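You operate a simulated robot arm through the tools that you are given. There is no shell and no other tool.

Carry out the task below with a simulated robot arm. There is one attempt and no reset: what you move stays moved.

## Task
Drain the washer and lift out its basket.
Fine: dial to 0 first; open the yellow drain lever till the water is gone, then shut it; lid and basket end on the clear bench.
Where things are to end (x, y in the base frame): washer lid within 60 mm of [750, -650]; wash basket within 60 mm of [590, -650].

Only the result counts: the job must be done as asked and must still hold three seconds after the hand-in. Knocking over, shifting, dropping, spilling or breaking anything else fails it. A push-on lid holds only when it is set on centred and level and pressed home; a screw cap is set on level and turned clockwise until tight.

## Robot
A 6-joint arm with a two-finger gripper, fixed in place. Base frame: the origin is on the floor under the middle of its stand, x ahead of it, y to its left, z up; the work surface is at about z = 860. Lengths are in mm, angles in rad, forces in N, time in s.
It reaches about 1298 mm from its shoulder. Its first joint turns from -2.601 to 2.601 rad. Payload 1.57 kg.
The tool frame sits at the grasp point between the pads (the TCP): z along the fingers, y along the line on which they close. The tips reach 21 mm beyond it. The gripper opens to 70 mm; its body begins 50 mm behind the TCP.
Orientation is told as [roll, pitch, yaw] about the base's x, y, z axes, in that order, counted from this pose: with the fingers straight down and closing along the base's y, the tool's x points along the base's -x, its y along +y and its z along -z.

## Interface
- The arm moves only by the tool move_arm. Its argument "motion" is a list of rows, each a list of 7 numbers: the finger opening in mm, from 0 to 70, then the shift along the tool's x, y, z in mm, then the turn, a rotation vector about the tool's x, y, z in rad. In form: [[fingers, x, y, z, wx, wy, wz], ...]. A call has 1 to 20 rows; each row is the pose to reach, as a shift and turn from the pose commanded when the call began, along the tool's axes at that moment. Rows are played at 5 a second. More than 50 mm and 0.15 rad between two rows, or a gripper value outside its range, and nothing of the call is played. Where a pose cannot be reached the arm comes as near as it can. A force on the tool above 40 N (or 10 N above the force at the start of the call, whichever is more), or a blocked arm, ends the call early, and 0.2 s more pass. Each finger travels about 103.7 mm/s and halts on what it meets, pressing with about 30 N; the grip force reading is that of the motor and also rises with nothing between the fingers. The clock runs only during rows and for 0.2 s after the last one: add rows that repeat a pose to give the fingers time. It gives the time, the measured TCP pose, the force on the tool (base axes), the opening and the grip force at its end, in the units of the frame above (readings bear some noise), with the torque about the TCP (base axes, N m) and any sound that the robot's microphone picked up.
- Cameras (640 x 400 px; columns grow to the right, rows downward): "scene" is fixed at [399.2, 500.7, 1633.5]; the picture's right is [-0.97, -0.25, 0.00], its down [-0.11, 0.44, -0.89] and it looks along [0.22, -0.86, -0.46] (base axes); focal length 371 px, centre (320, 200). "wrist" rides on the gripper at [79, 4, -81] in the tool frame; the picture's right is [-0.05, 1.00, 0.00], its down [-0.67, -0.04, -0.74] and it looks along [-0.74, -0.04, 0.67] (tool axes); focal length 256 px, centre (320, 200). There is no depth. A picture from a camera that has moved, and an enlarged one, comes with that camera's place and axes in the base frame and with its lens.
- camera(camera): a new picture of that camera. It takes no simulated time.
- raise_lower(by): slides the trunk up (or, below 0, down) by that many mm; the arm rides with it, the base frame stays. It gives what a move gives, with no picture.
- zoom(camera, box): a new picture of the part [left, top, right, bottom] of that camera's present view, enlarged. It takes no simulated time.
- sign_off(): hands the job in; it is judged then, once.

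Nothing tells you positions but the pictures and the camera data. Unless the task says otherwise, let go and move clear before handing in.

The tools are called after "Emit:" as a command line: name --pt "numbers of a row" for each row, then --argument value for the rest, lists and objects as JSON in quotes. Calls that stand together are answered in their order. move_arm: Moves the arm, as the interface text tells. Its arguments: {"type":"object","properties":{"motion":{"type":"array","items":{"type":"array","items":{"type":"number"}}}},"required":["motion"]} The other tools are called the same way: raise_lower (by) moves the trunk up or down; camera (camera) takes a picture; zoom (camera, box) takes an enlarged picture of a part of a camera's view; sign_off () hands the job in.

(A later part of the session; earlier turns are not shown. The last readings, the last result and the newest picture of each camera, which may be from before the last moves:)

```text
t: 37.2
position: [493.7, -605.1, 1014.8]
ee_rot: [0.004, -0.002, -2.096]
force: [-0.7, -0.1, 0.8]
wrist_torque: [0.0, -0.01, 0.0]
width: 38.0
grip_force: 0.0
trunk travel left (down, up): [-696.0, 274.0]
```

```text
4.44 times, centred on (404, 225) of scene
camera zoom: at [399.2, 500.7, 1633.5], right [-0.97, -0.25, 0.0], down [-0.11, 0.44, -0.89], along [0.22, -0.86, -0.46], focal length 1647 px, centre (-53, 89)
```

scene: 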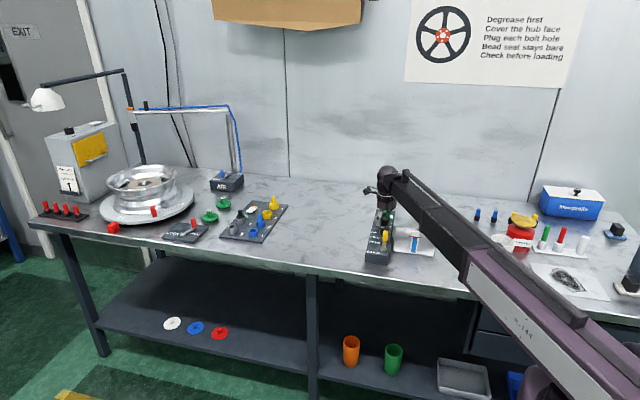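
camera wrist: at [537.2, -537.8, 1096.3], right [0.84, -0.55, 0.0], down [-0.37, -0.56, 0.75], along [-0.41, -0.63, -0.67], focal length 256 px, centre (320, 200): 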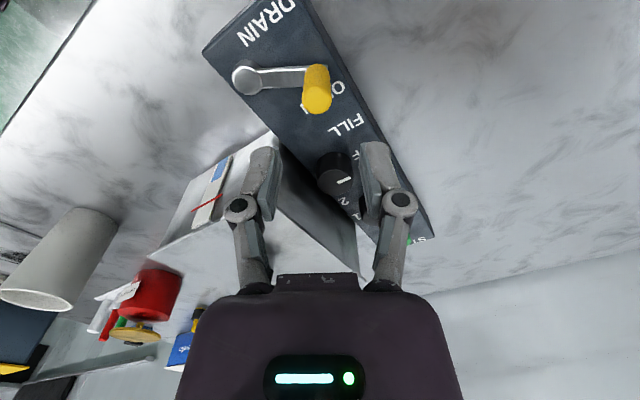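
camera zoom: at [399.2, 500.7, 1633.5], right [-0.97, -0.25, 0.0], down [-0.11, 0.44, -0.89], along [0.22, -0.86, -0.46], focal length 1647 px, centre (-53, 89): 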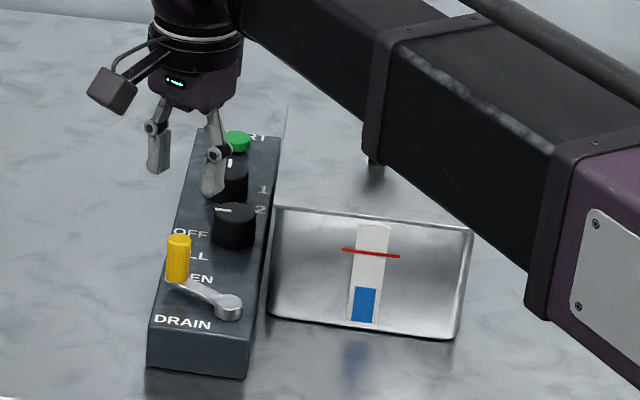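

Emit:
move_arm --pt "38 0 0 0 0 0 0" --pt "38 0 0 0 0 0 0" --pt "38 0 0 0 0 0 0" --pt "38 0 0 0 0 0 0" --pt "38 0 0 0 0 0 0" --pt "38 0 0 0 0 0 0" --pt "38 0 0 0 0 0 0" --pt "38 0 0 0 0 0 0" --pt "38 0 0 0 0 0 0" --pt "38 0 0 0 0 0 0" --pt "38 0 0 0 0 0 0" --pt "38 0 0 0 0 0 0" --pt "38 0 0 0 0 0 0" --pt "38 0 0 0 0 0 0" --pt "38 0 0 0 0 0 0" --pt "38 0 0 0 0 0 0" --pt "38 0 0 0 0 0 0" --pt "38 0 0 0 0 0 0" --pt "38 0 0 0 0 0 0" --pt "38 0 0 0 0 0 0"

Emit:
move_arm --pt "38 0 0 0 0 0 0" --pt "38 0 0 0 0 0 0" --pt "38 0 0 0 0 0 0" --pt "38 0 0 0 0 0 0" --pt "38 0 0 0 0 0 0" --pt "38 0 0 0 0 0 0" --pt "38 0 0 0 0 0 0" --pt "38 0 0 0 0 0 0" --pt "38 0 0 0 0 0 0" --pt "38 0 0 0 0 0 0" --pt "38 0 0 0 0 0 0" --pt "38 0 0 0 0 0 0" --pt "38 0 0 0 0 0 0" --pt "38 0 0 0 0 0 0" --pt "38 0 0 0 0 0 0" --pt "38 0 0 0 0 0 0" --pt "38 0 0 0 0 0 0" --pt "38 0 0 0 0 0 0" --pt "38 0 0 0 0 0 0" --pt "38 0 0 0 0 0 0"

Emit:
zoom --camera "scene" --box '[340, 180, 468, 270]'

```text
t: 41.4
position: [492.2, -602.1, 1014.3]
ee_rot: [0.004, 0.0, -2.096]
force: [0.6, -0.1, 0.8]
wrist_torque: [-0.01, 0.0, 0.05]
width: 38.1
grip_force: 0.0
trunk travel left (down, up): [-696.0, 274.0]
```

```text
t: 45.6
position: [493.4, -602.5, 1015.0]
ee_rot: [0.001, -0.002, -2.098]
force: [-0.8, -0.6, 0.6]
wrist_torque: [0.01, 0.02, -0.03]
width: 38.2
grip_force: 0.0
trunk travel left (down, up): [-696.0, 274.0]
```

```text
4.44 times, centred on (404, 225) of scene
camera zoom: at [399.2, 500.7, 1633.5], right [-0.97, -0.25, 0.0], down [-0.11, 0.44, -0.89], along [0.22, -0.86, -0.46], focal length 1647 px, centre (-53, 89)
```

zoom: 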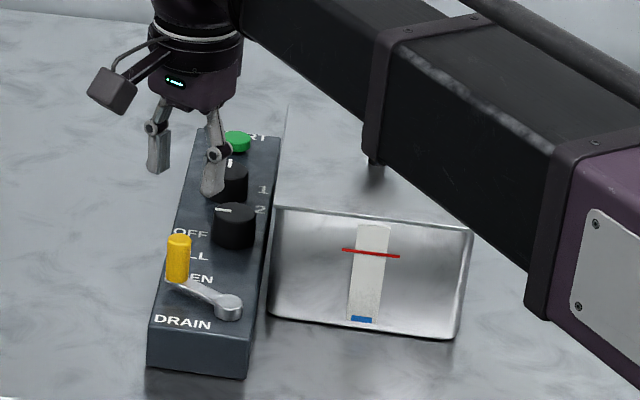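

Almost empty; a sliver of blue remains. I'll wait a few more seconds.

Emit:
move_arm --pt "38 0 0 0 0 0 0" --pt "38 0 0 0 0 0 0" --pt "38 0 0 0 0 0 0" --pt "38 0 0 0 0 0 0" --pt "38 0 0 0 0 0 0" --pt "38 0 0 0 0 0 0" --pt "38 0 0 0 0 0 0" --pt "38 0 0 0 0 0 0" --pt "38 0 0 0 0 0 0" --pt "38 0 0 0 0 0 0" --pt "38 0 0 0 0 0 0" --pt "38 0 0 0 0 0 0" --pt "38 0 0 0 0 0 0" --pt "38 0 0 0 0 0 0" --pt "38 0 0 0 0 0 0" --pt "38 0 0 0 0 0 0" --pt "38 0 0 0 0 0 0" --pt "38 0 0 0 0 0 0" --pt "38 0 0 0 0 0 0" --pt "38 0 0 0 0 0 0"

Emit:
zoom --camera "scene" --box '[390, 220, 450, 260]'

Emit:
camera --camera "wrist"

```text
t: 49.8
position: [493.8, -603.9, 1015.3]
ee_rot: [0.003, -0.002, -2.097]
force: [0.0, -0.3, 0.6]
wrist_torque: [0.01, -0.02, -0.02]
width: 37.6
grip_force: 0.1
trunk travel left (down, up): [-696.0, 274.0]
```

```text
10.00 times, centred on (420, 240) of scene
camera zoom: at [399.2, 500.7, 1633.5], right [-0.97, -0.25, 0.0], down [-0.11, 0.44, -0.89], along [0.22, -0.86, -0.46], focal length 3706 px, centre (-680, -200)
```

zoom: 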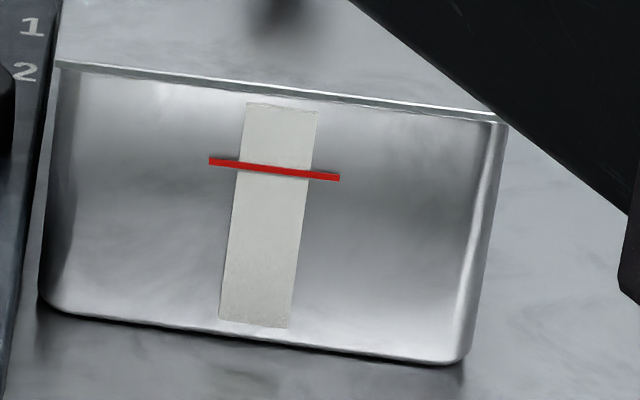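

```text
taken
camera wrist: at [537.3, -537.7, 1096.3], right [0.84, -0.55, 0.0], down [-0.37, -0.56, 0.75], along [-0.41, -0.63, -0.67], focal length 256 px, centre (320, 200)
```

wrist: 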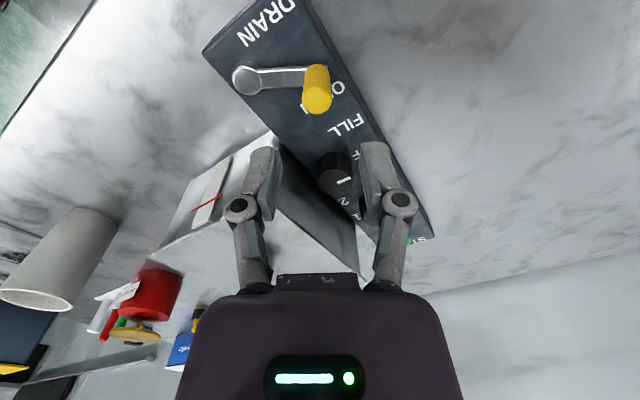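

The gauge is empty. Now I'll lower around the handle to shut the lever.

Emit:
move_arm --pt "38 -2 -1 0 0 0 0" --pt "38 -2 -1 0 0 0 0"

Emit:
raise_lower --by -60

Emit:
camera --camera "wrist"

```text
t: 50.4
position: [491.8, -604.5, 1015.7]
ee_rot: [0.002, -0.002, -2.095]
force: [-0.4, -0.9, 0.2]
wrist_torque: [0.0, 0.02, 0.0]
width: 38.2
grip_force: 0.1
trunk travel left (down, up): [-696.0, 274.0]
```

```text
t: 51.4
position: [491.3, -603.8, 955.4]
ee_rot: [0.005, -0.001, -2.097]
force: [-0.3, -0.3, -0.6]
wrist_torque: [-0.01, 0.02, 0.0]
width: 37.8
grip_force: 0.2
trunk travel left (down, up): [-636.0, 334.0]
```

```text
taken
camera wrist: at [535.4, -538.9, 1036.3], right [0.84, -0.55, 0.0], down [-0.37, -0.56, 0.75], along [-0.41, -0.63, -0.67], focal length 256 px, centre (320, 200)
```

wrist: 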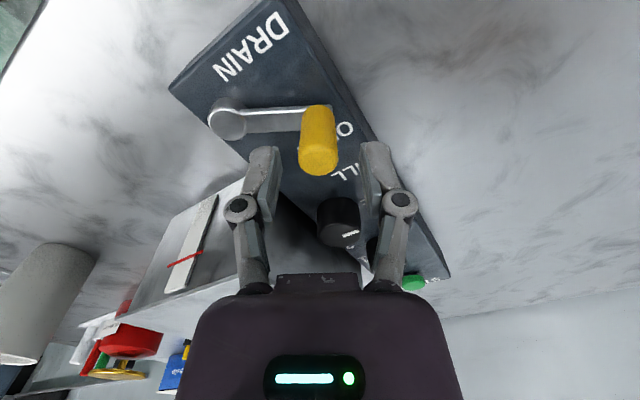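

Emit:
raise_lower --by -20

Emit:
move_arm --pt "30 0 0 0 0 0 0" --pt "22 0 0 0 0 0 0" --pt "12 0 0 0 0 0 0" --pt "12 0 0 0 0 0 0"

Emit:
camera --camera "wrist"

```text
t: 52.0
position: [492.6, -604.1, 935.3]
ee_rot: [0.003, -0.001, -2.096]
force: [0.1, 0.6, 0.0]
wrist_torque: [-0.03, -0.03, -0.02]
width: 38.0
grip_force: 0.0
trunk travel left (down, up): [-616.0, 354.0]
```

```text
t: 53.0
position: [490.7, -604.6, 935.0]
ee_rot: [0.0, 0.0, -2.097]
force: [-5.5, 3.7, -4.2]
wrist_torque: [0.03, 0.13, 0.01]
width: 17.7
grip_force: 32.2
trunk travel left (down, up): [-616.0, 354.0]
```

```text
taken
camera wrist: at [534.9, -538.7, 1016.4], right [0.84, -0.55, 0.0], down [-0.37, -0.56, 0.75], along [-0.41, -0.62, -0.67], focal length 256 px, centre (320, 200)
```

wrist: 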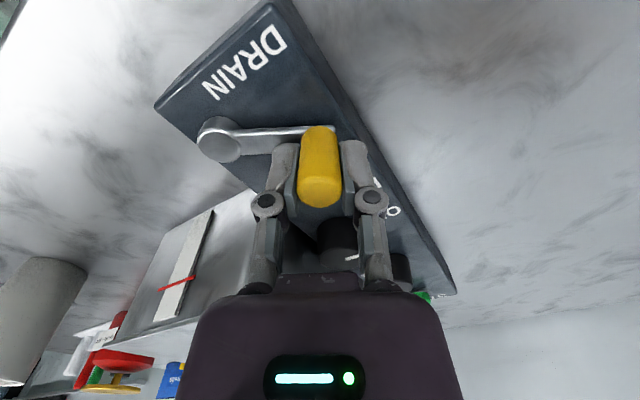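

Gripped. Swinging the lever back to closed, with a small overshoot to seat it at its stop.

Emit:
move_arm --pt "12 0 -1 0 0 0 0" --pt "12 -6.7 -1.9 0 0 0 0.13" --pt "12 -13.4 -3.2 0 0 0 0.26" --pt "12 -19.8 -5.4 0 0 0 0.39" --pt "12 -25.8 -8.4 0 0 0 0.52" --pt "12 -31.5 -12.1 0 0 0 0.65" --pt "12 -36.6 -16.5 0 0 0 0.78" --pt "12 -41.1 -21.6 0 0 0 0.91" --pt "12 -44.8 -27.2 0 0 0 1.04" --pt "12 -46.8 -30.5 0 0 0 1.12" --pt "12 -46.8 -30.5 0 0 0 1.12"

Emit:
camera --camera "wrist"

Emit:
zoom --camera "scene" --box '[340, 180, 468, 270]'

```text
t: 55.0
position: [448.1, -624.7, 935.5]
ee_rot: [-0.006, 0.004, -3.103]
force: [0.1, 5.1, -6.4]
wrist_torque: [0.23, -0.17, -0.01]
width: 17.6
grip_force: 32.5
trunk travel left (down, up): [-616.0, 354.0]
stopped in row 9: the force on the tool passed its limit at 41 N (the readings are from after the stop); the commanded pose is now the measured one
```

```text
taken
camera wrist: at [527.4, -628.4, 1016.7], right [-0.02, -1.0, -0.01], down [-0.67, 0.0, 0.74], along [-0.74, 0.02, -0.67], focal length 256 px, centre (320, 200)
```

wrist: 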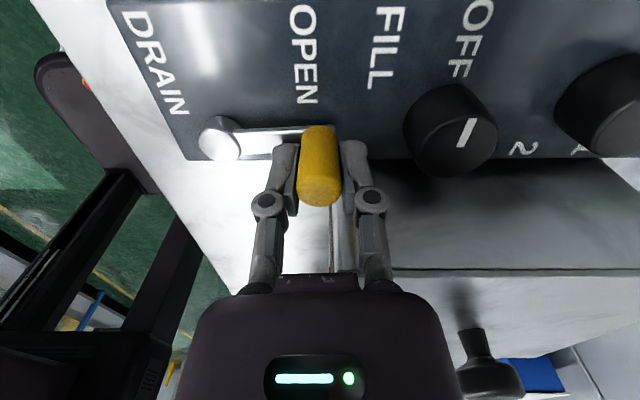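

```text
4.44 times, centred on (404, 225) of scene
camera zoom: at [399.2, 500.7, 1633.5], right [-0.97, -0.25, 0.0], down [-0.11, 0.44, -0.89], along [0.22, -0.86, -0.46], focal length 1647 px, centre (-53, 89)
```

zoom: 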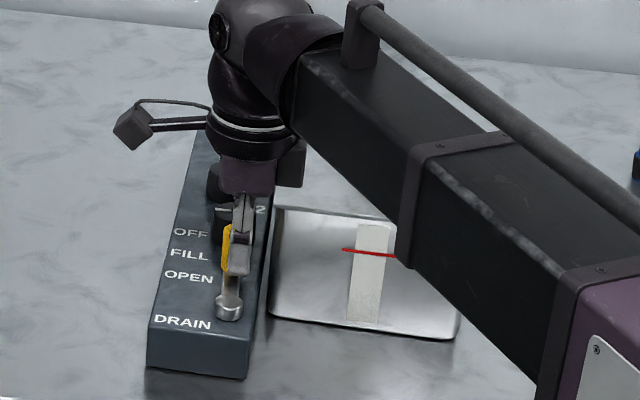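

The lever hit its closed stop. I'll release it and lift clear.

Emit:
move_arm --pt "20 0 0 0 0 0 0" --pt "28 0 0 0 0 0 0" --pt "34 0 0 0 0 0 0" --pt "34 0 0 0 0 0 0"

Emit:
raise_lower --by 120

Emit:
camera --camera "wrist"

Emit:
zoom --camera "scene" --box '[340, 180, 468, 270]'

```text
t: 56.0
position: [447.1, -626.5, 934.9]
ee_rot: [-0.005, 0.001, -3.103]
force: [-0.4, 0.4, -0.4]
wrist_torque: [0.01, -0.01, 0.01]
width: 33.9
grip_force: 0.0
trunk travel left (down, up): [-616.0, 354.0]
```

```text
t: 57.5
position: [447.6, -626.4, 1055.4]
ee_rot: [-0.004, 0.003, -3.105]
force: [0.1, -0.6, -0.8]
wrist_torque: [0.03, -0.01, -0.02]
width: 34.0
grip_force: 0.0
trunk travel left (down, up): [-736.0, 234.0]
```

```text
taken
camera wrist: at [527.1, -629.3, 1136.4], right [-0.02, -1.0, 0.0], down [-0.67, 0.01, 0.74], along [-0.74, 0.01, -0.67], focal length 256 px, centre (320, 200)
```

wrist: 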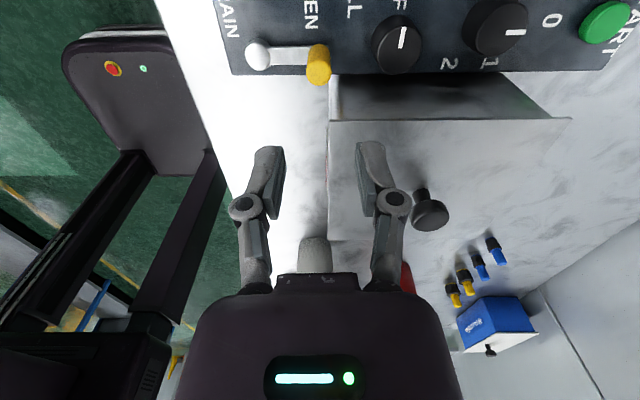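

```text
4.44 times, centred on (404, 225) of scene
camera zoom: at [399.2, 500.7, 1633.5], right [-0.97, -0.25, 0.0], down [-0.11, 0.44, -0.89], along [0.22, -0.86, -0.46], focal length 1647 px, centre (-53, 89)
```

zoom: 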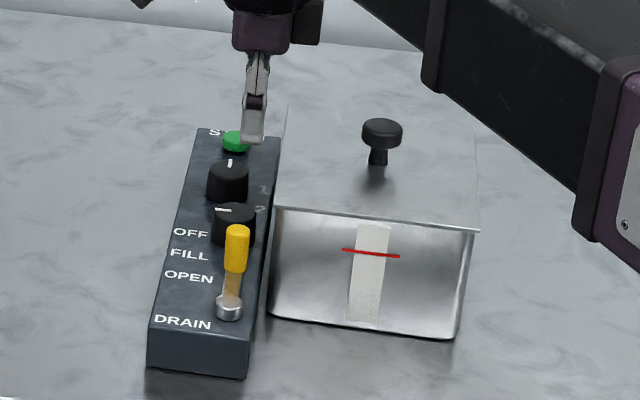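

The lever is back at its closed position, the dial is at 0 and the tank is empty. Next is the lid: its knob is at about (347, -724), top z≈994, and the plate is at z≈963. I'll move above the knob.

Emit:
move_arm --pt "54 -20 18 0 0 0 0.008" --pt "54 -41 36 0 0 0 0.015" --pt "54 -62 55 0 0 0 0.023" --pt "54 -83 73 0 0 0 0.03" --pt "54 -103.5 91 0 0 0 0.038" --pt "54 -103.5 91 0 0 0 0.038"

Emit:
camera --camera "wrist"

Emit:
zoom --camera "scene" --box '[340, 150, 500, 270]'

```text
t: 58.9
position: [347.1, -720.9, 1054.4]
ee_rot: [-0.006, 0.004, 3.142]
force: [0.2, 1.0, 0.3]
wrist_torque: [-0.03, 0.0, 0.03]
width: 54.1
grip_force: 0.0
trunk travel left (down, up): [-736.0, 234.0]
```

```text
taken
camera wrist: at [426.7, -727.0, 1136.4], right [-0.05, -1.0, 0.0], down [-0.67, 0.03, 0.74], along [-0.74, 0.04, -0.67], focal length 256 px, centre (320, 200)
```

wrist: 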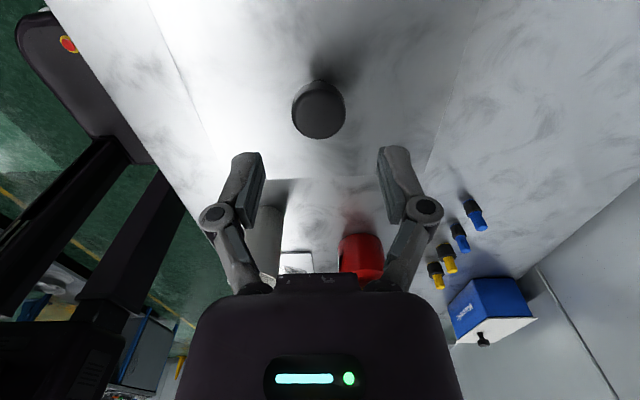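

```text
3.33 times, centred on (420, 210) of scene
camera zoom: at [399.2, 500.7, 1633.5], right [-0.97, -0.25, 0.0], down [-0.11, 0.44, -0.89], along [0.22, -0.86, -0.46], focal length 1236 px, centre (-13, 167)
```

zoom: 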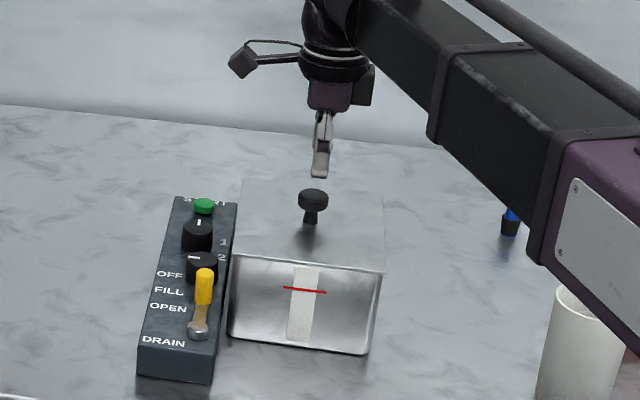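

The knob is centred below the fingers. Lowering around it.

Emit:
raise_lower --by -62

Emit:
camera --camera "wrist"

Emit:
zoom --camera "scene" --box '[380, 170, 460, 230]'

```text
t: 60.0
position: [346.8, -721.0, 993.6]
ee_rot: [-0.007, 0.002, 3.142]
force: [1.3, 0.9, -0.1]
wrist_torque: [0.0, 0.04, 0.0]
width: 54.0
grip_force: 0.0
trunk travel left (down, up): [-674.0, 296.0]
```

```text
taken
camera wrist: at [426.8, -726.8, 1074.5], right [-0.05, -1.0, 0.0], down [-0.67, 0.03, 0.74], along [-0.74, 0.04, -0.67], focal length 256 px, centre (320, 200)
```

wrist: 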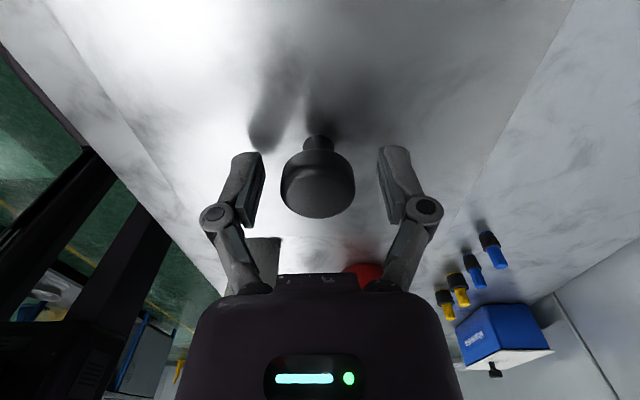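

```text
6.67 times, centred on (420, 200) of scene
camera zoom: at [399.2, 500.7, 1633.5], right [-0.97, -0.25, 0.0], down [-0.11, 0.44, -0.89], along [0.22, -0.86, -0.46], focal length 2471 px, centre (-347, 200)
```

zoom: 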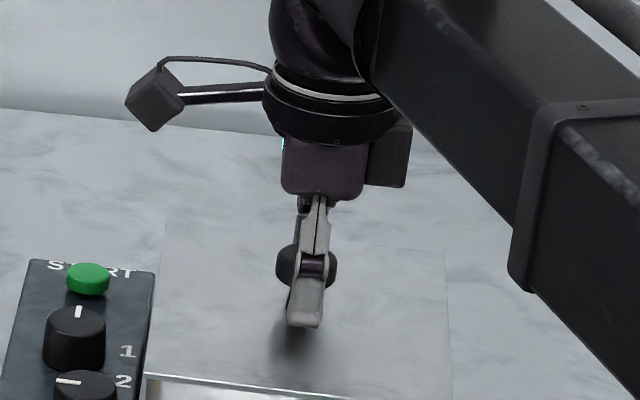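

Emit:
move_arm --pt "46 0 0 0 0 0 0" --pt "38 0 0 0 0 0 0" --pt "30 0 0 0 0 0 0" --pt "24 0 0 0 0 0 0" --pt "24 0 0 0 0 0 0"

Emit:
camera --camera "wrist"

```text
t: 61.1
position: [345.9, -720.5, 993.1]
ee_rot: [-0.005, 0.0, 3.142]
force: [-0.4, 0.2, 3.9]
wrist_torque: [-0.04, -0.03, -0.01]
width: 30.3
grip_force: 30.3
trunk travel left (down, up): [-674.0, 296.0]
```

```text
taken
camera wrist: at [426.8, -726.7, 1074.7], right [-0.05, -1.0, 0.0], down [-0.67, 0.03, 0.74], along [-0.74, 0.04, -0.67], focal length 256 px, centre (320, 200)
```

wrist: 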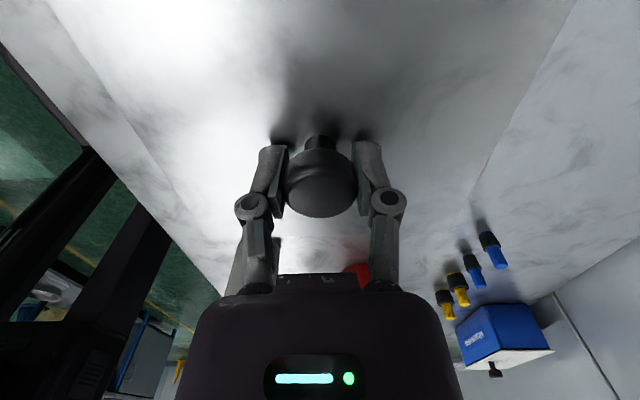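

Gripped on the knob (30.3 mm). I'll lift slowly at first and check that the lid comes up level.

Emit:
raise_lower --by 25

Emit:
camera --camera "wrist"

Emit:
zoom --camera "scene" --box '[340, 150, 500, 270]'

```text
t: 61.9
position: [346.7, -721.4, 1017.8]
ee_rot: [-0.005, 0.001, 3.141]
force: [-0.3, -0.9, -2.4]
wrist_torque: [-0.01, -0.06, 0.0]
width: 30.3
grip_force: 30.1
trunk travel left (down, up): [-699.0, 271.0]
```

```text
taken
camera wrist: at [426.9, -727.1, 1099.3], right [-0.05, -1.0, -0.01], down [-0.67, 0.03, 0.74], along [-0.74, 0.04, -0.67], focal length 256 px, centre (320, 200)
```

wrist: 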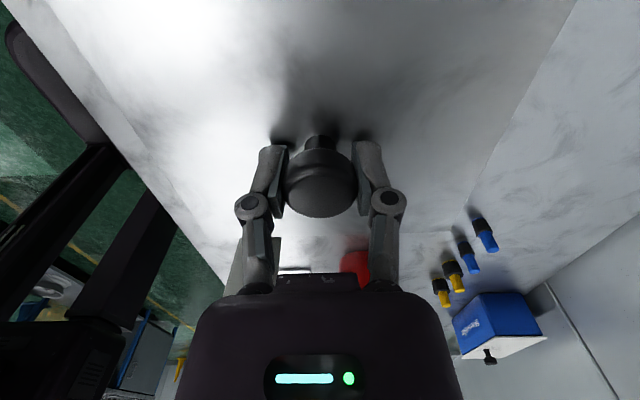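

```text
3.33 times, centred on (420, 210) of scene
camera zoom: at [399.2, 500.7, 1633.5], right [-0.97, -0.25, 0.0], down [-0.11, 0.44, -0.89], along [0.22, -0.86, -0.46], focal length 1236 px, centre (-13, 167)
```

zoom: 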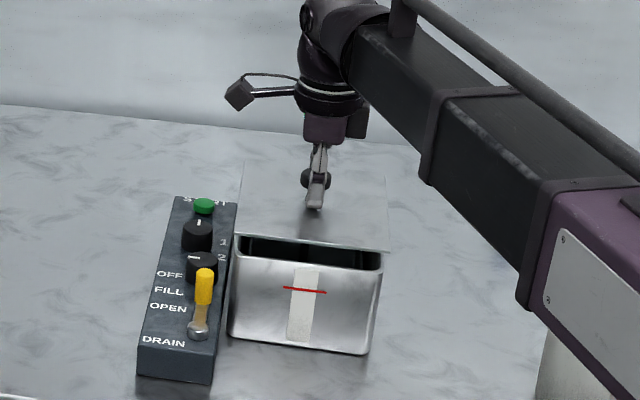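

The lid is lifting cleanly and level. I'll raise it well clear.

Emit:
raise_lower --by 75

Emit:
camera --camera "scene"

```text
t: 63.0
position: [347.7, -720.9, 1091.8]
ee_rot: [-0.005, 0.001, 3.141]
force: [-0.3, 0.5, -3.3]
wrist_torque: [-0.02, -0.01, 0.04]
width: 30.3
grip_force: 30.2
trunk travel left (down, up): [-774.0, 196.0]
```

```text
taken
```

scene: 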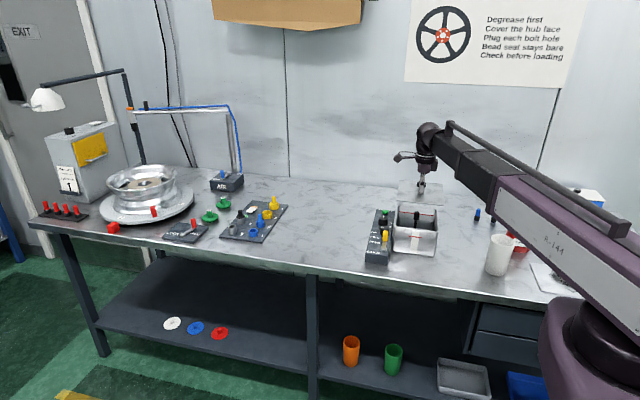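

Now carrying the lid level over to (750, -650).

Emit:
move_arm --pt "24 12 -2 0 0 0 0" --pt "24 34 -6 0 0 0 0" --pt "24 57 -10 0 0 0 0" --pt "24 80 -14 0 0 0 0" --pt "24 103 -18 0 0 0 0" --pt "24 126 -22 0 0 0 0" --pt "24 149 -26 0 0 0 0" --pt "24 172 -30 0 0 0 0" --pt "24 195 -34 0 0 0 0" --pt "24 218 -38 0 0 0 0" --pt "24 241 -42 0 0 0 0" --pt "24 264 -46 0 0 0 0" --pt "24 287 -51 0 0 0 0" --pt "24 310 -55 0 0 0 0" --pt "24 333 -59 0 0 0 0" --pt "24 356 -63 0 0 0 0" --pt "24 378 -67 0 0 0 0" --pt "24 394 -70 0 0 0 0" --pt "24 402 -71 0 0 0 0" --pt "24 402 -71 0 0 0 0"

Emit:
camera --camera "scene"

Emit:
camera --camera "wrist"

```text
t: 67.2
position: [748.1, -651.9, 1092.4]
ee_rot: [-0.005, 0.002, 3.142]
force: [0.5, 0.3, -2.1]
wrist_torque: [0.02, -0.01, 0.0]
width: 30.3
grip_force: 30.2
trunk travel left (down, up): [-774.0, 196.0]
```

```text
taken
```

scene: 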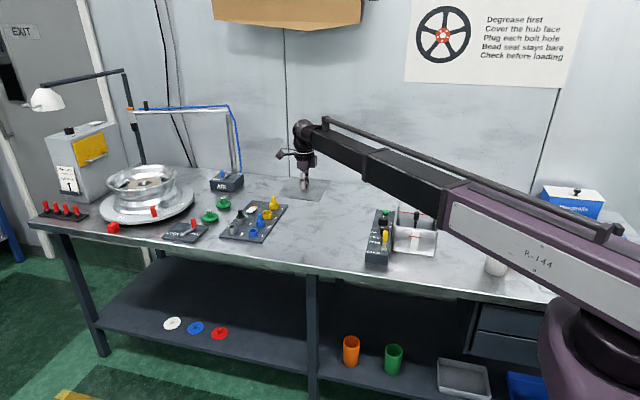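

```text
taken
camera wrist: at [829.0, -656.4, 1174.2], right [-0.05, -1.0, 0.0], down [-0.67, 0.03, 0.74], along [-0.74, 0.04, -0.67], focal length 256 px, centre (320, 200)
```

wrist: 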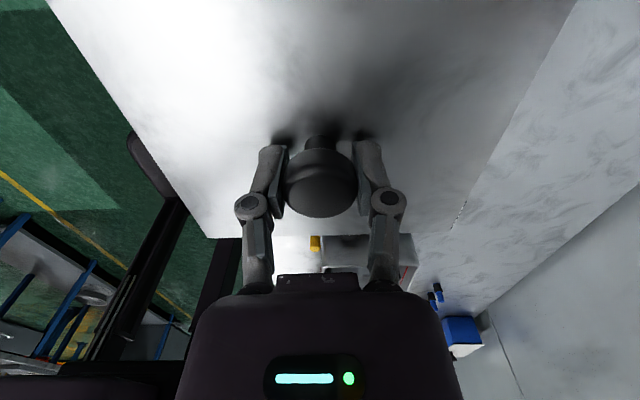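

The lid is over its spot with room on all sides. Lowering towards the bench, stopping short first.

Emit:
raise_lower --by -175

Emit:
zoom --camera "scene" --box '[230, 160, 390, 260]'

```text
t: 69.1
position: [749.2, -650.0, 918.1]
ee_rot: [-0.005, 0.003, 3.142]
force: [-0.4, 0.2, -3.3]
wrist_torque: [0.0, -0.04, 0.01]
width: 30.4
grip_force: 30.9
trunk travel left (down, up): [-599.0, 371.0]
```

```text
4.00 times, centred on (310, 210) of scene
camera zoom: at [399.2, 500.7, 1633.5], right [-0.97, -0.25, 0.0], down [-0.11, 0.44, -0.89], along [0.22, -0.86, -0.46], focal length 1482 px, centre (360, 160)
```

zoom: 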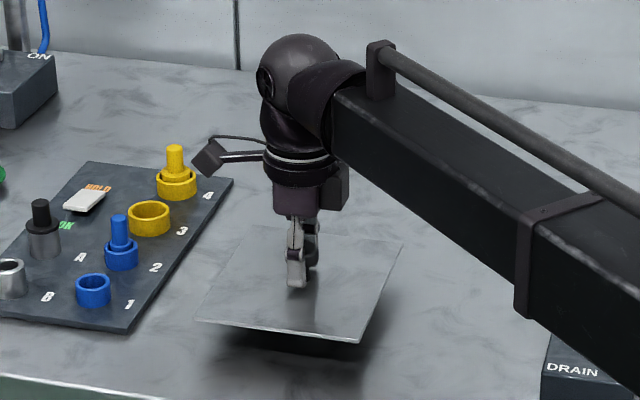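

Emit:
raise_lower --by -14

Emit:
zoom --camera "scene" --box '[260, 190, 360, 260]'

```text
t: 69.8
position: [748.8, -650.7, 902.3]
ee_rot: [-0.007, 0.002, 3.142]
force: [0.6, -0.4, -2.9]
wrist_torque: [0.0, 0.0, -0.03]
width: 30.3
grip_force: 30.1
trunk travel left (down, up): [-585.0, 385.0]
```

```text
5.71 times, centred on (310, 225) of scene
camera zoom: at [399.2, 500.7, 1633.5], right [-0.97, -0.25, 0.0], down [-0.11, 0.44, -0.89], along [0.22, -0.86, -0.46], focal length 2118 px, centre (377, 57)
```

zoom: 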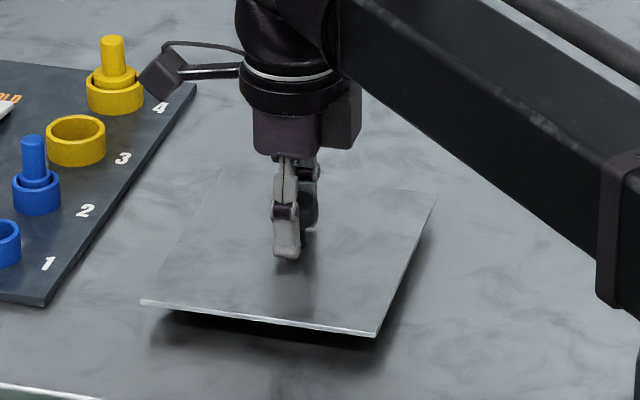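

Emit:
raise_lower --by -5

Emit:
raise_lower --by -3

Emit:
zoom --camera "scene" --box '[260, 190, 360, 260]'

```text
t: 70.3
position: [749.1, -650.2, 899.0]
ee_rot: [-0.006, 0.002, 3.143]
force: [-0.8, 0.6, -2.5]
wrist_torque: [0.01, 0.01, -0.02]
width: 30.3
grip_force: 30.2
trunk travel left (down, up): [-580.0, 390.0]
```

```text
t: 70.8
position: [749.2, -650.6, 895.8]
ee_rot: [-0.004, 0.002, 3.143]
force: [-0.3, 0.8, -2.7]
wrist_torque: [0.01, 0.03, -0.04]
width: 30.2
grip_force: 30.4
trunk travel left (down, up): [-577.0, 393.0]
```

```text
5.71 times, centred on (310, 225) of scene
camera zoom: at [399.2, 500.7, 1633.5], right [-0.97, -0.25, 0.0], down [-0.11, 0.44, -0.89], along [0.22, -0.86, -0.46], focal length 2118 px, centre (377, 57)
```

zoom: 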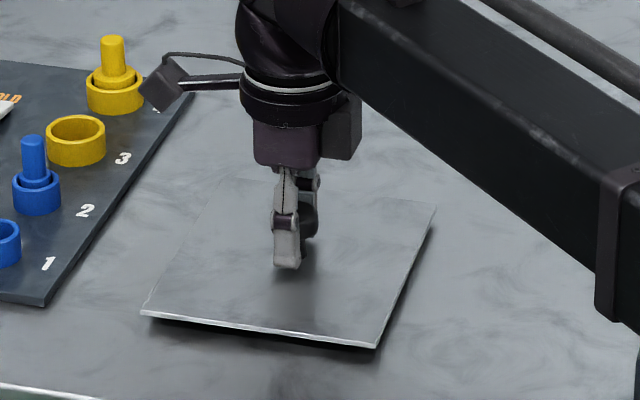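

Emit:
raise_lower --by -2

Emit:
raise_lower --by -2

Emit:
zoom --camera "scene" --box '[260, 190, 360, 260]'

```text
t: 71.3
position: [750.3, -650.1, 893.9]
ee_rot: [-0.005, 0.002, 3.142]
force: [0.1, 1.5, -2.0]
wrist_torque: [0.04, -0.07, 0.02]
width: 30.4
grip_force: 30.0
trunk travel left (down, up): [-575.0, 395.0]
```

```text
t: 71.9
position: [748.6, -650.5, 893.9]
ee_rot: [-0.004, 0.002, 3.142]
force: [6.2, -6.3, 21.1]
wrist_torque: [-0.06, 0.06, 0.01]
width: 30.4
grip_force: 29.7
trunk travel left (down, up): [-573.0, 397.0]
```

```text
5.71 times, centred on (310, 225) of scene
camera zoom: at [399.2, 500.7, 1633.5], right [-0.97, -0.25, 0.0], down [-0.11, 0.44, -0.89], along [0.22, -0.86, -0.46], focal length 2118 px, centre (377, 57)
```

zoom: 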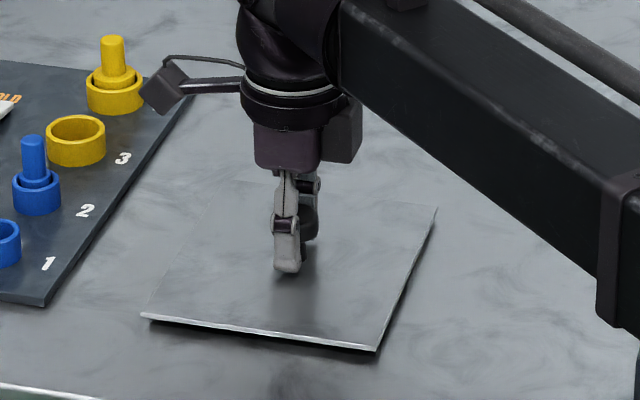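

The lid is on the bench, with contact felt at about 21 N. Releasing it gently.

Emit:
move_arm --pt "32 0 0 0 0 0 0" --pt "36 0 0 0 0 0 0" --pt "44 0 0 0 0 0 0" --pt "54 0 0 0 0 0 0" --pt "54 0 0 0 0 0 0"

Emit:
camera --camera "wrist"

```text
t: 73.1
position: [748.6, -649.0, 891.9]
ee_rot: [-0.006, 0.001, 3.141]
force: [-0.9, -0.8, 0.3]
wrist_torque: [0.0, -0.03, 0.0]
width: 53.9
grip_force: 0.0
trunk travel left (down, up): [-573.0, 397.0]
```

```text
taken
camera wrist: at [828.7, -656.3, 973.4], right [-0.05, -1.0, 0.0], down [-0.67, 0.03, 0.74], along [-0.74, 0.04, -0.67], focal length 256 px, centre (320, 200)
```

wrist: 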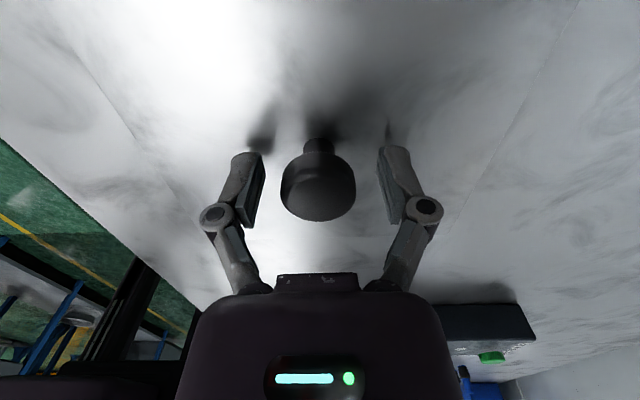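

Released cleanly. Raising clear to a safe travel height.

Emit:
raise_lower --by 240

Emit:
camera --camera "scene"

Emit:
zoom --camera "scene" --box '[370, 190, 470, 270]'

```text
t: 75.6
position: [749.5, -651.1, 1132.7]
ee_rot: [-0.005, 0.001, 3.141]
force: [-0.3, 0.0, 0.2]
wrist_torque: [0.05, 0.04, 0.0]
width: 53.7
grip_force: 0.2
trunk travel left (down, up): [-813.0, 157.0]
```

```text
taken
```

scene: 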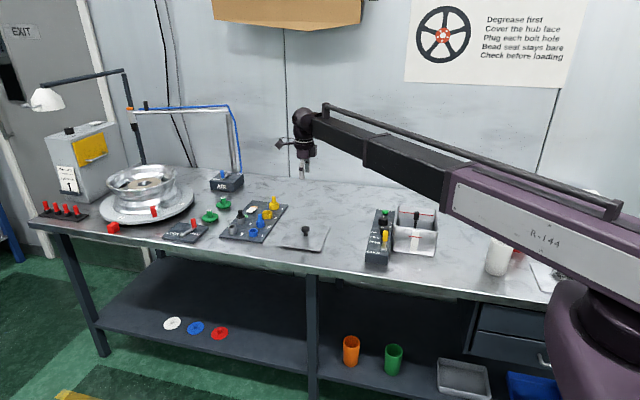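

```text
5.00 times, centred on (420, 230) of scene
camera zoom: at [399.2, 500.7, 1633.5], right [-0.97, -0.25, 0.0], down [-0.11, 0.44, -0.89], along [0.22, -0.86, -0.46], focal length 1853 px, centre (-180, 50)
```

zoom: 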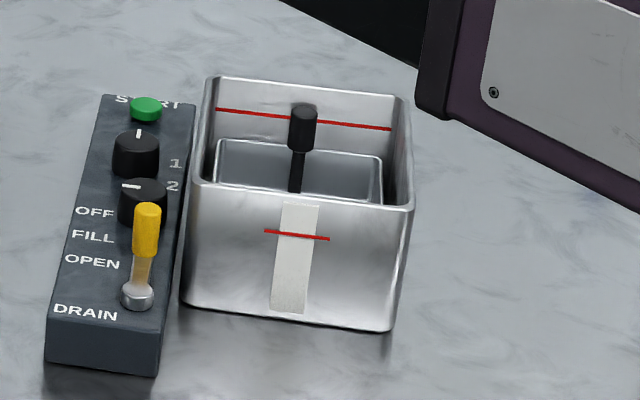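

The lid sits flat on the bench. The open tank shows a basket with a central post and a black grip at about (347, -724). I'll move back over the tank to look inside.

Emit:
move_arm --pt "50 -20 4 0 0 0 0" --pt "50 -45 10 0 0 0 0" --pt "50 -70 15 0 0 0 0" --pt "50 -95 21 0 0 0 0" --pt "50 -120 26 0 0 0 0" --pt "50 -145 32 0 0 0 0" --pt "50 -170 37 0 0 0 0" --pt "50 -195 43 0 0 0 0" --pt "50 -220 48 0 0 0 0" --pt "50 -245 54 0 0 0 0" --pt "50 -270 59 0 0 0 0" --pt "50 -295 65 0 0 0 0" --pt "50 -319.5 70 0 0 0 0" --pt "50 -319.5 70 0 0 0 0"

Emit:
camera --camera "wrist"

Emit:
zoom --camera "wrist" --box '[220, 0, 420, 160]'

```text
t: 78.6
position: [429.8, -721.7, 1132.1]
ee_rot: [-0.005, 0.001, 3.142]
force: [-0.2, 0.4, 0.1]
wrist_torque: [0.01, -0.02, 0.02]
width: 50.0
grip_force: 0.0
trunk travel left (down, up): [-813.0, 157.0]
```

```text
taken
camera wrist: at [509.8, -727.4, 1213.3], right [-0.05, -1.0, 0.0], down [-0.67, 0.03, 0.74], along [-0.74, 0.04, -0.67], focal length 256 px, centre (320, 200)
```

wrist: 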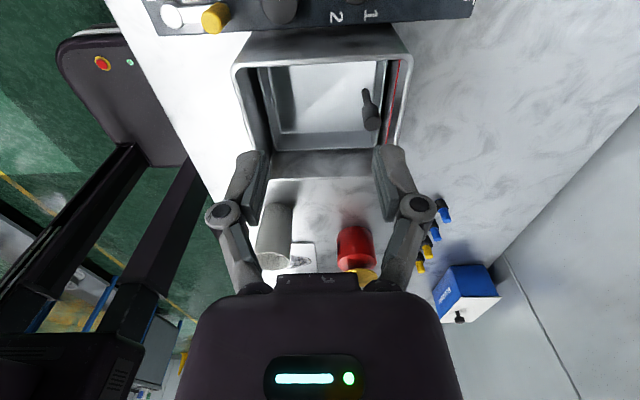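

```text
2.50 times, centred on (320, 80) of wrist
camera zoom: at [509.8, -727.4, 1213.3], right [-0.05, -1.0, 0.0], down [-0.67, 0.03, 0.74], along [-0.74, 0.04, -0.67], focal length 640 px, centre (320, 500)
```

zoom: 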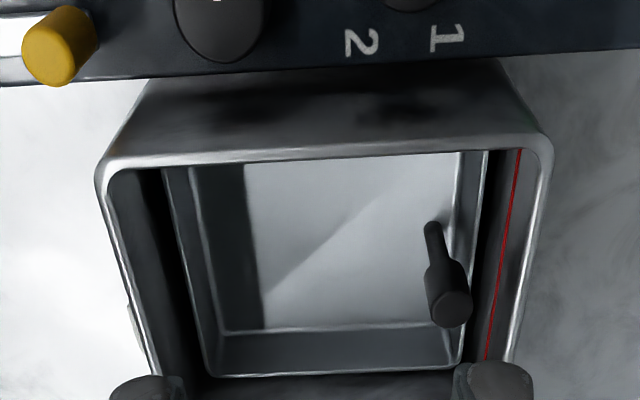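

The basket's grip is a vertical post at the back of the basket: top at (348, -780, 951), about 21 mm in diameter. The basket is about 116 × 144 mm, centred near (346, -723), with its rim at z≈908. Space to the back wall is tight, so I'll close along x with the camera on the front side. Moving above it now.

Emit:
move_arm --pt "50 -7 5 0 0 0 -0.143" --pt "50 -15 10 0 0 0 -0.286" --pt "50 -22 16 0 0 0 -0.428" --pt "50 -30 21 0 0 0 -0.571" --pt "50 -37 26 0 0 0 -0.714" --pt "50 -45 31 0 0 0 -0.857" --pt "50 -52 37 0 0 0 -1.0" --pt "50 -60 42 0 0 0 -1.142" --pt "50 -67 47 0 0 0 -1.285" --pt "50 -75 52 0 0 0 -1.428" --pt "50 -82 57.5 0 0 0 -1.571" --pt "50 -82 57.5 0 0 0 -1.571"

Emit:
camera --camera "wrist"

Emit:
zoom --camera "wrist" --box '[220, 20, 420, 170]'

Emit:
camera --camera "scene"

```text
t: 81.2
position: [349.0, -777.3, 1132.1]
ee_rot: [0.001, 0.005, -1.568]
force: [0.7, 0.1, -0.2]
wrist_torque: [0.0, -0.01, -0.05]
width: 49.8
grip_force: 0.0
trunk travel left (down, up): [-813.0, 157.0]
```

```text
taken
camera wrist: at [352.9, -700.6, 1213.7], right [1.0, -0.05, 0.0], down [-0.04, -0.67, 0.74], along [-0.04, -0.74, -0.67], focal length 256 px, centre (320, 200)
```

wrist: 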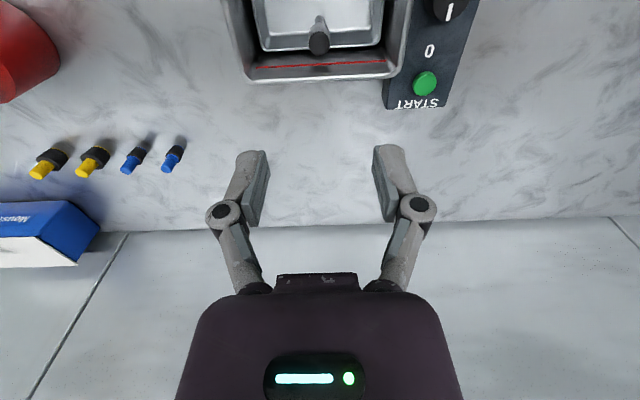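

```text
2.67 times, centred on (320, 95) of wrist
camera zoom: at [352.9, -700.6, 1213.7], right [1.0, -0.05, 0.0], down [-0.04, -0.67, 0.74], along [-0.04, -0.74, -0.67], focal length 683 px, centre (320, 480)
```

zoom: 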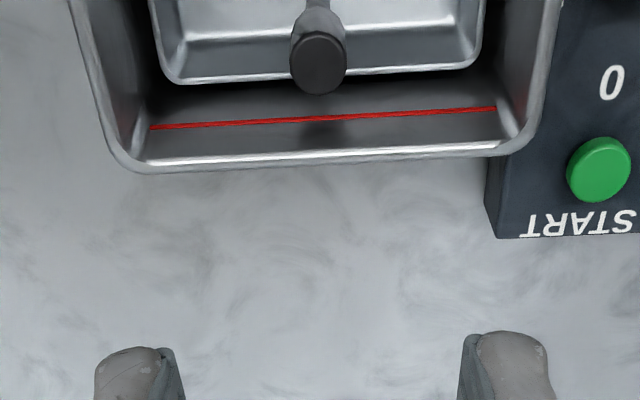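

```text
taken
```

scene: 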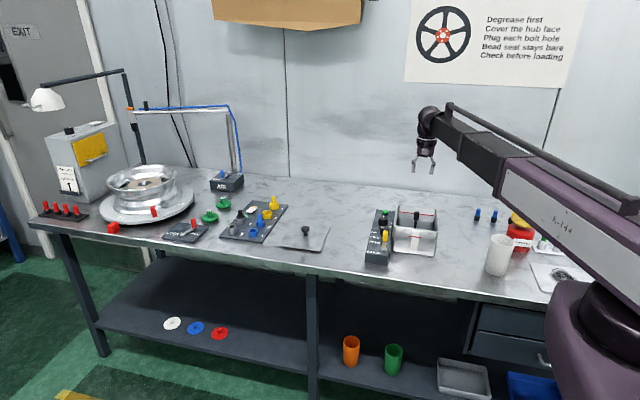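

Aligned with the grip. Lowering to just above it first.

Emit:
raise_lower --by -150

Emit:
camera --camera "wrist"

Emit:
zoom --camera "scene" --box '[370, 160, 470, 260]'

```text
t: 82.9
position: [348.9, -776.9, 982.2]
ee_rot: [0.003, 0.005, -1.57]
force: [0.0, -0.7, -0.3]
wrist_torque: [0.0, -0.01, 0.02]
width: 50.0
grip_force: 0.0
trunk travel left (down, up): [-663.0, 307.0]
```

```text
taken
camera wrist: at [353.0, -700.5, 1063.8], right [1.0, -0.05, 0.0], down [-0.04, -0.67, 0.74], along [-0.04, -0.74, -0.67], focal length 256 px, centre (320, 200)
```

wrist: 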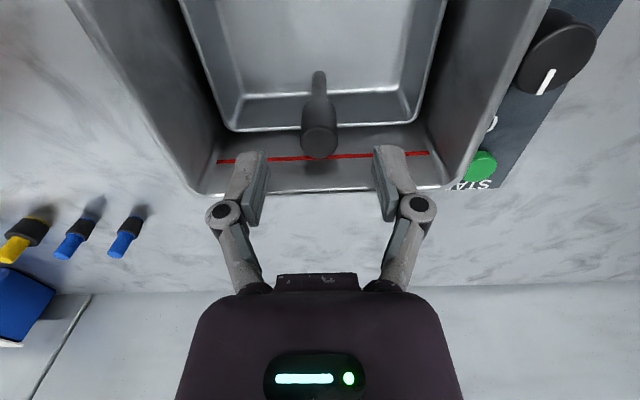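

```text
4.00 times, centred on (420, 210) of scene
camera zoom: at [399.2, 500.7, 1633.5], right [-0.97, -0.25, 0.0], down [-0.11, 0.44, -0.89], along [0.22, -0.86, -0.46], focal length 1482 px, centre (-80, 160)
```

zoom: 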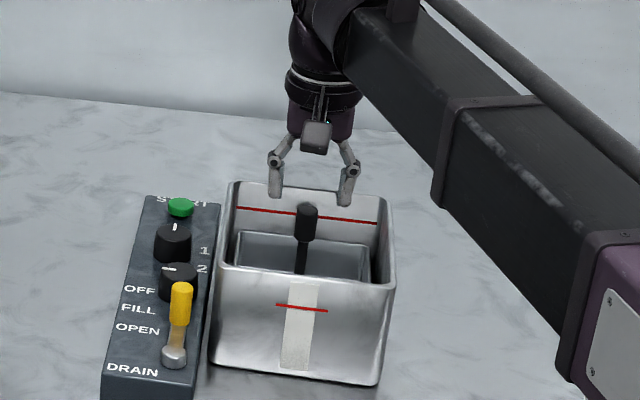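

Emit:
move_arm --pt "50 -1.5 0 0 0 0 0" --pt "50 -3 0 0 0 0 0" --pt "50 -3 0 0 0 0 0"

Emit:
raise_lower --by -25

Emit:
camera --camera "wrist"

```text
t: 83.7
position: [346.9, -780.7, 983.2]
ee_rot: [0.002, 0.004, -1.573]
force: [-0.8, 0.0, 0.0]
wrist_torque: [0.01, -0.02, 0.03]
width: 49.9
grip_force: 0.1
trunk travel left (down, up): [-663.0, 307.0]
```

```text
t: 84.4
position: [348.3, -780.4, 957.8]
ee_rot: [0.001, 0.005, -1.57]
force: [-0.9, 0.6, 0.0]
wrist_torque: [0.04, 0.01, 0.01]
width: 50.1
grip_force: 0.1
trunk travel left (down, up): [-638.0, 332.0]
```

```text
taken
camera wrist: at [352.6, -703.2, 1038.7], right [1.0, -0.05, 0.0], down [-0.04, -0.67, 0.74], along [-0.04, -0.74, -0.67], focal length 256 px, centre (320, 200)
```

wrist: 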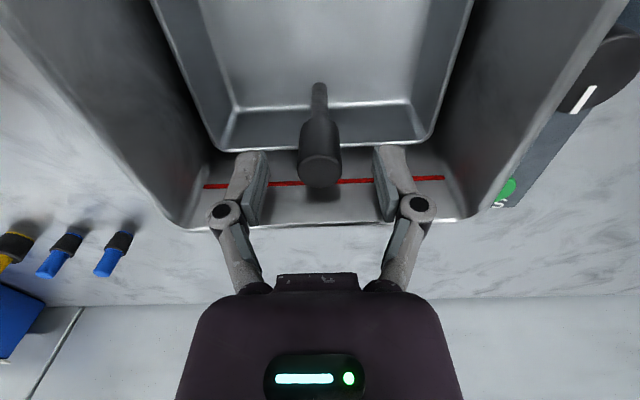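

Emit:
raise_lower --by -18

Emit:
move_arm --pt "42 0 0 0 0 0 0" --pt "34 0 0 0 0 0 0" --pt "26 0 0 0 0 0 0" --pt "14 0 0 0 0 0 0" --pt "14 0 0 0 0 0 0"

Emit:
camera --camera "wrist"

```text
t: 85.1
position: [347.5, -781.3, 939.3]
ee_rot: [0.0, 0.004, -1.571]
force: [0.2, 0.3, 0.1]
wrist_torque: [-0.02, -0.01, -0.04]
width: 49.9
grip_force: 0.0
trunk travel left (down, up): [-620.0, 350.0]
```

```text
t: 86.3
position: [348.2, -781.1, 939.5]
ee_rot: [0.001, 0.004, -1.571]
force: [-0.2, -0.8, 0.7]
wrist_torque: [-0.04, -0.01, -0.02]
width: 18.5
grip_force: 30.1
trunk travel left (down, up): [-620.0, 350.0]
```

```text
taken
camera wrist: at [352.6, -703.2, 1020.8], right [1.0, -0.05, 0.0], down [-0.04, -0.67, 0.74], along [-0.04, -0.74, -0.67], focal length 256 px, centre (320, 200)
```

wrist: 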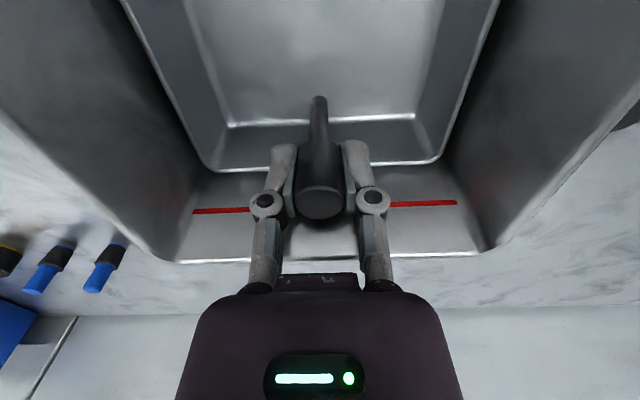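

Firm grip on the post (18.5 mm). I'll lift a few millimetres first to judge weight and tilt.

Emit:
raise_lower --by 12

Emit:
camera --camera "wrist"

Emit:
zoom --camera "scene" --box '[370, 160, 470, 260]'

```text
t: 86.9
position: [348.9, -780.3, 951.0]
ee_rot: [0.002, 0.005, -1.571]
force: [0.4, 0.8, -1.9]
wrist_torque: [-0.09, 0.01, -0.02]
width: 18.5
grip_force: 30.0
trunk travel left (down, up): [-632.0, 338.0]
```

```text
taken
camera wrist: at [352.7, -703.4, 1032.6], right [1.0, -0.05, 0.0], down [-0.04, -0.67, 0.74], along [-0.04, -0.74, -0.67], focal length 256 px, centre (320, 200)
```

wrist: 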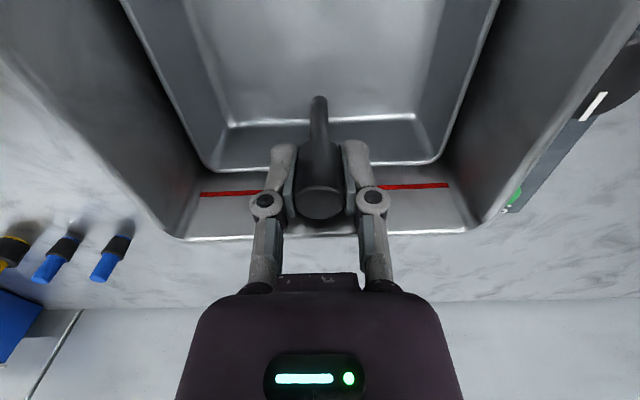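

```text
4.00 times, centred on (420, 210) of scene
camera zoom: at [399.2, 500.7, 1633.5], right [-0.97, -0.25, 0.0], down [-0.11, 0.44, -0.89], along [0.22, -0.86, -0.46], focal length 1482 px, centre (-80, 160)
```

zoom: 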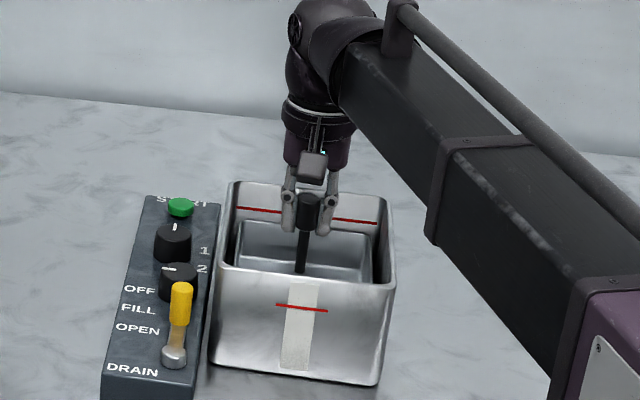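

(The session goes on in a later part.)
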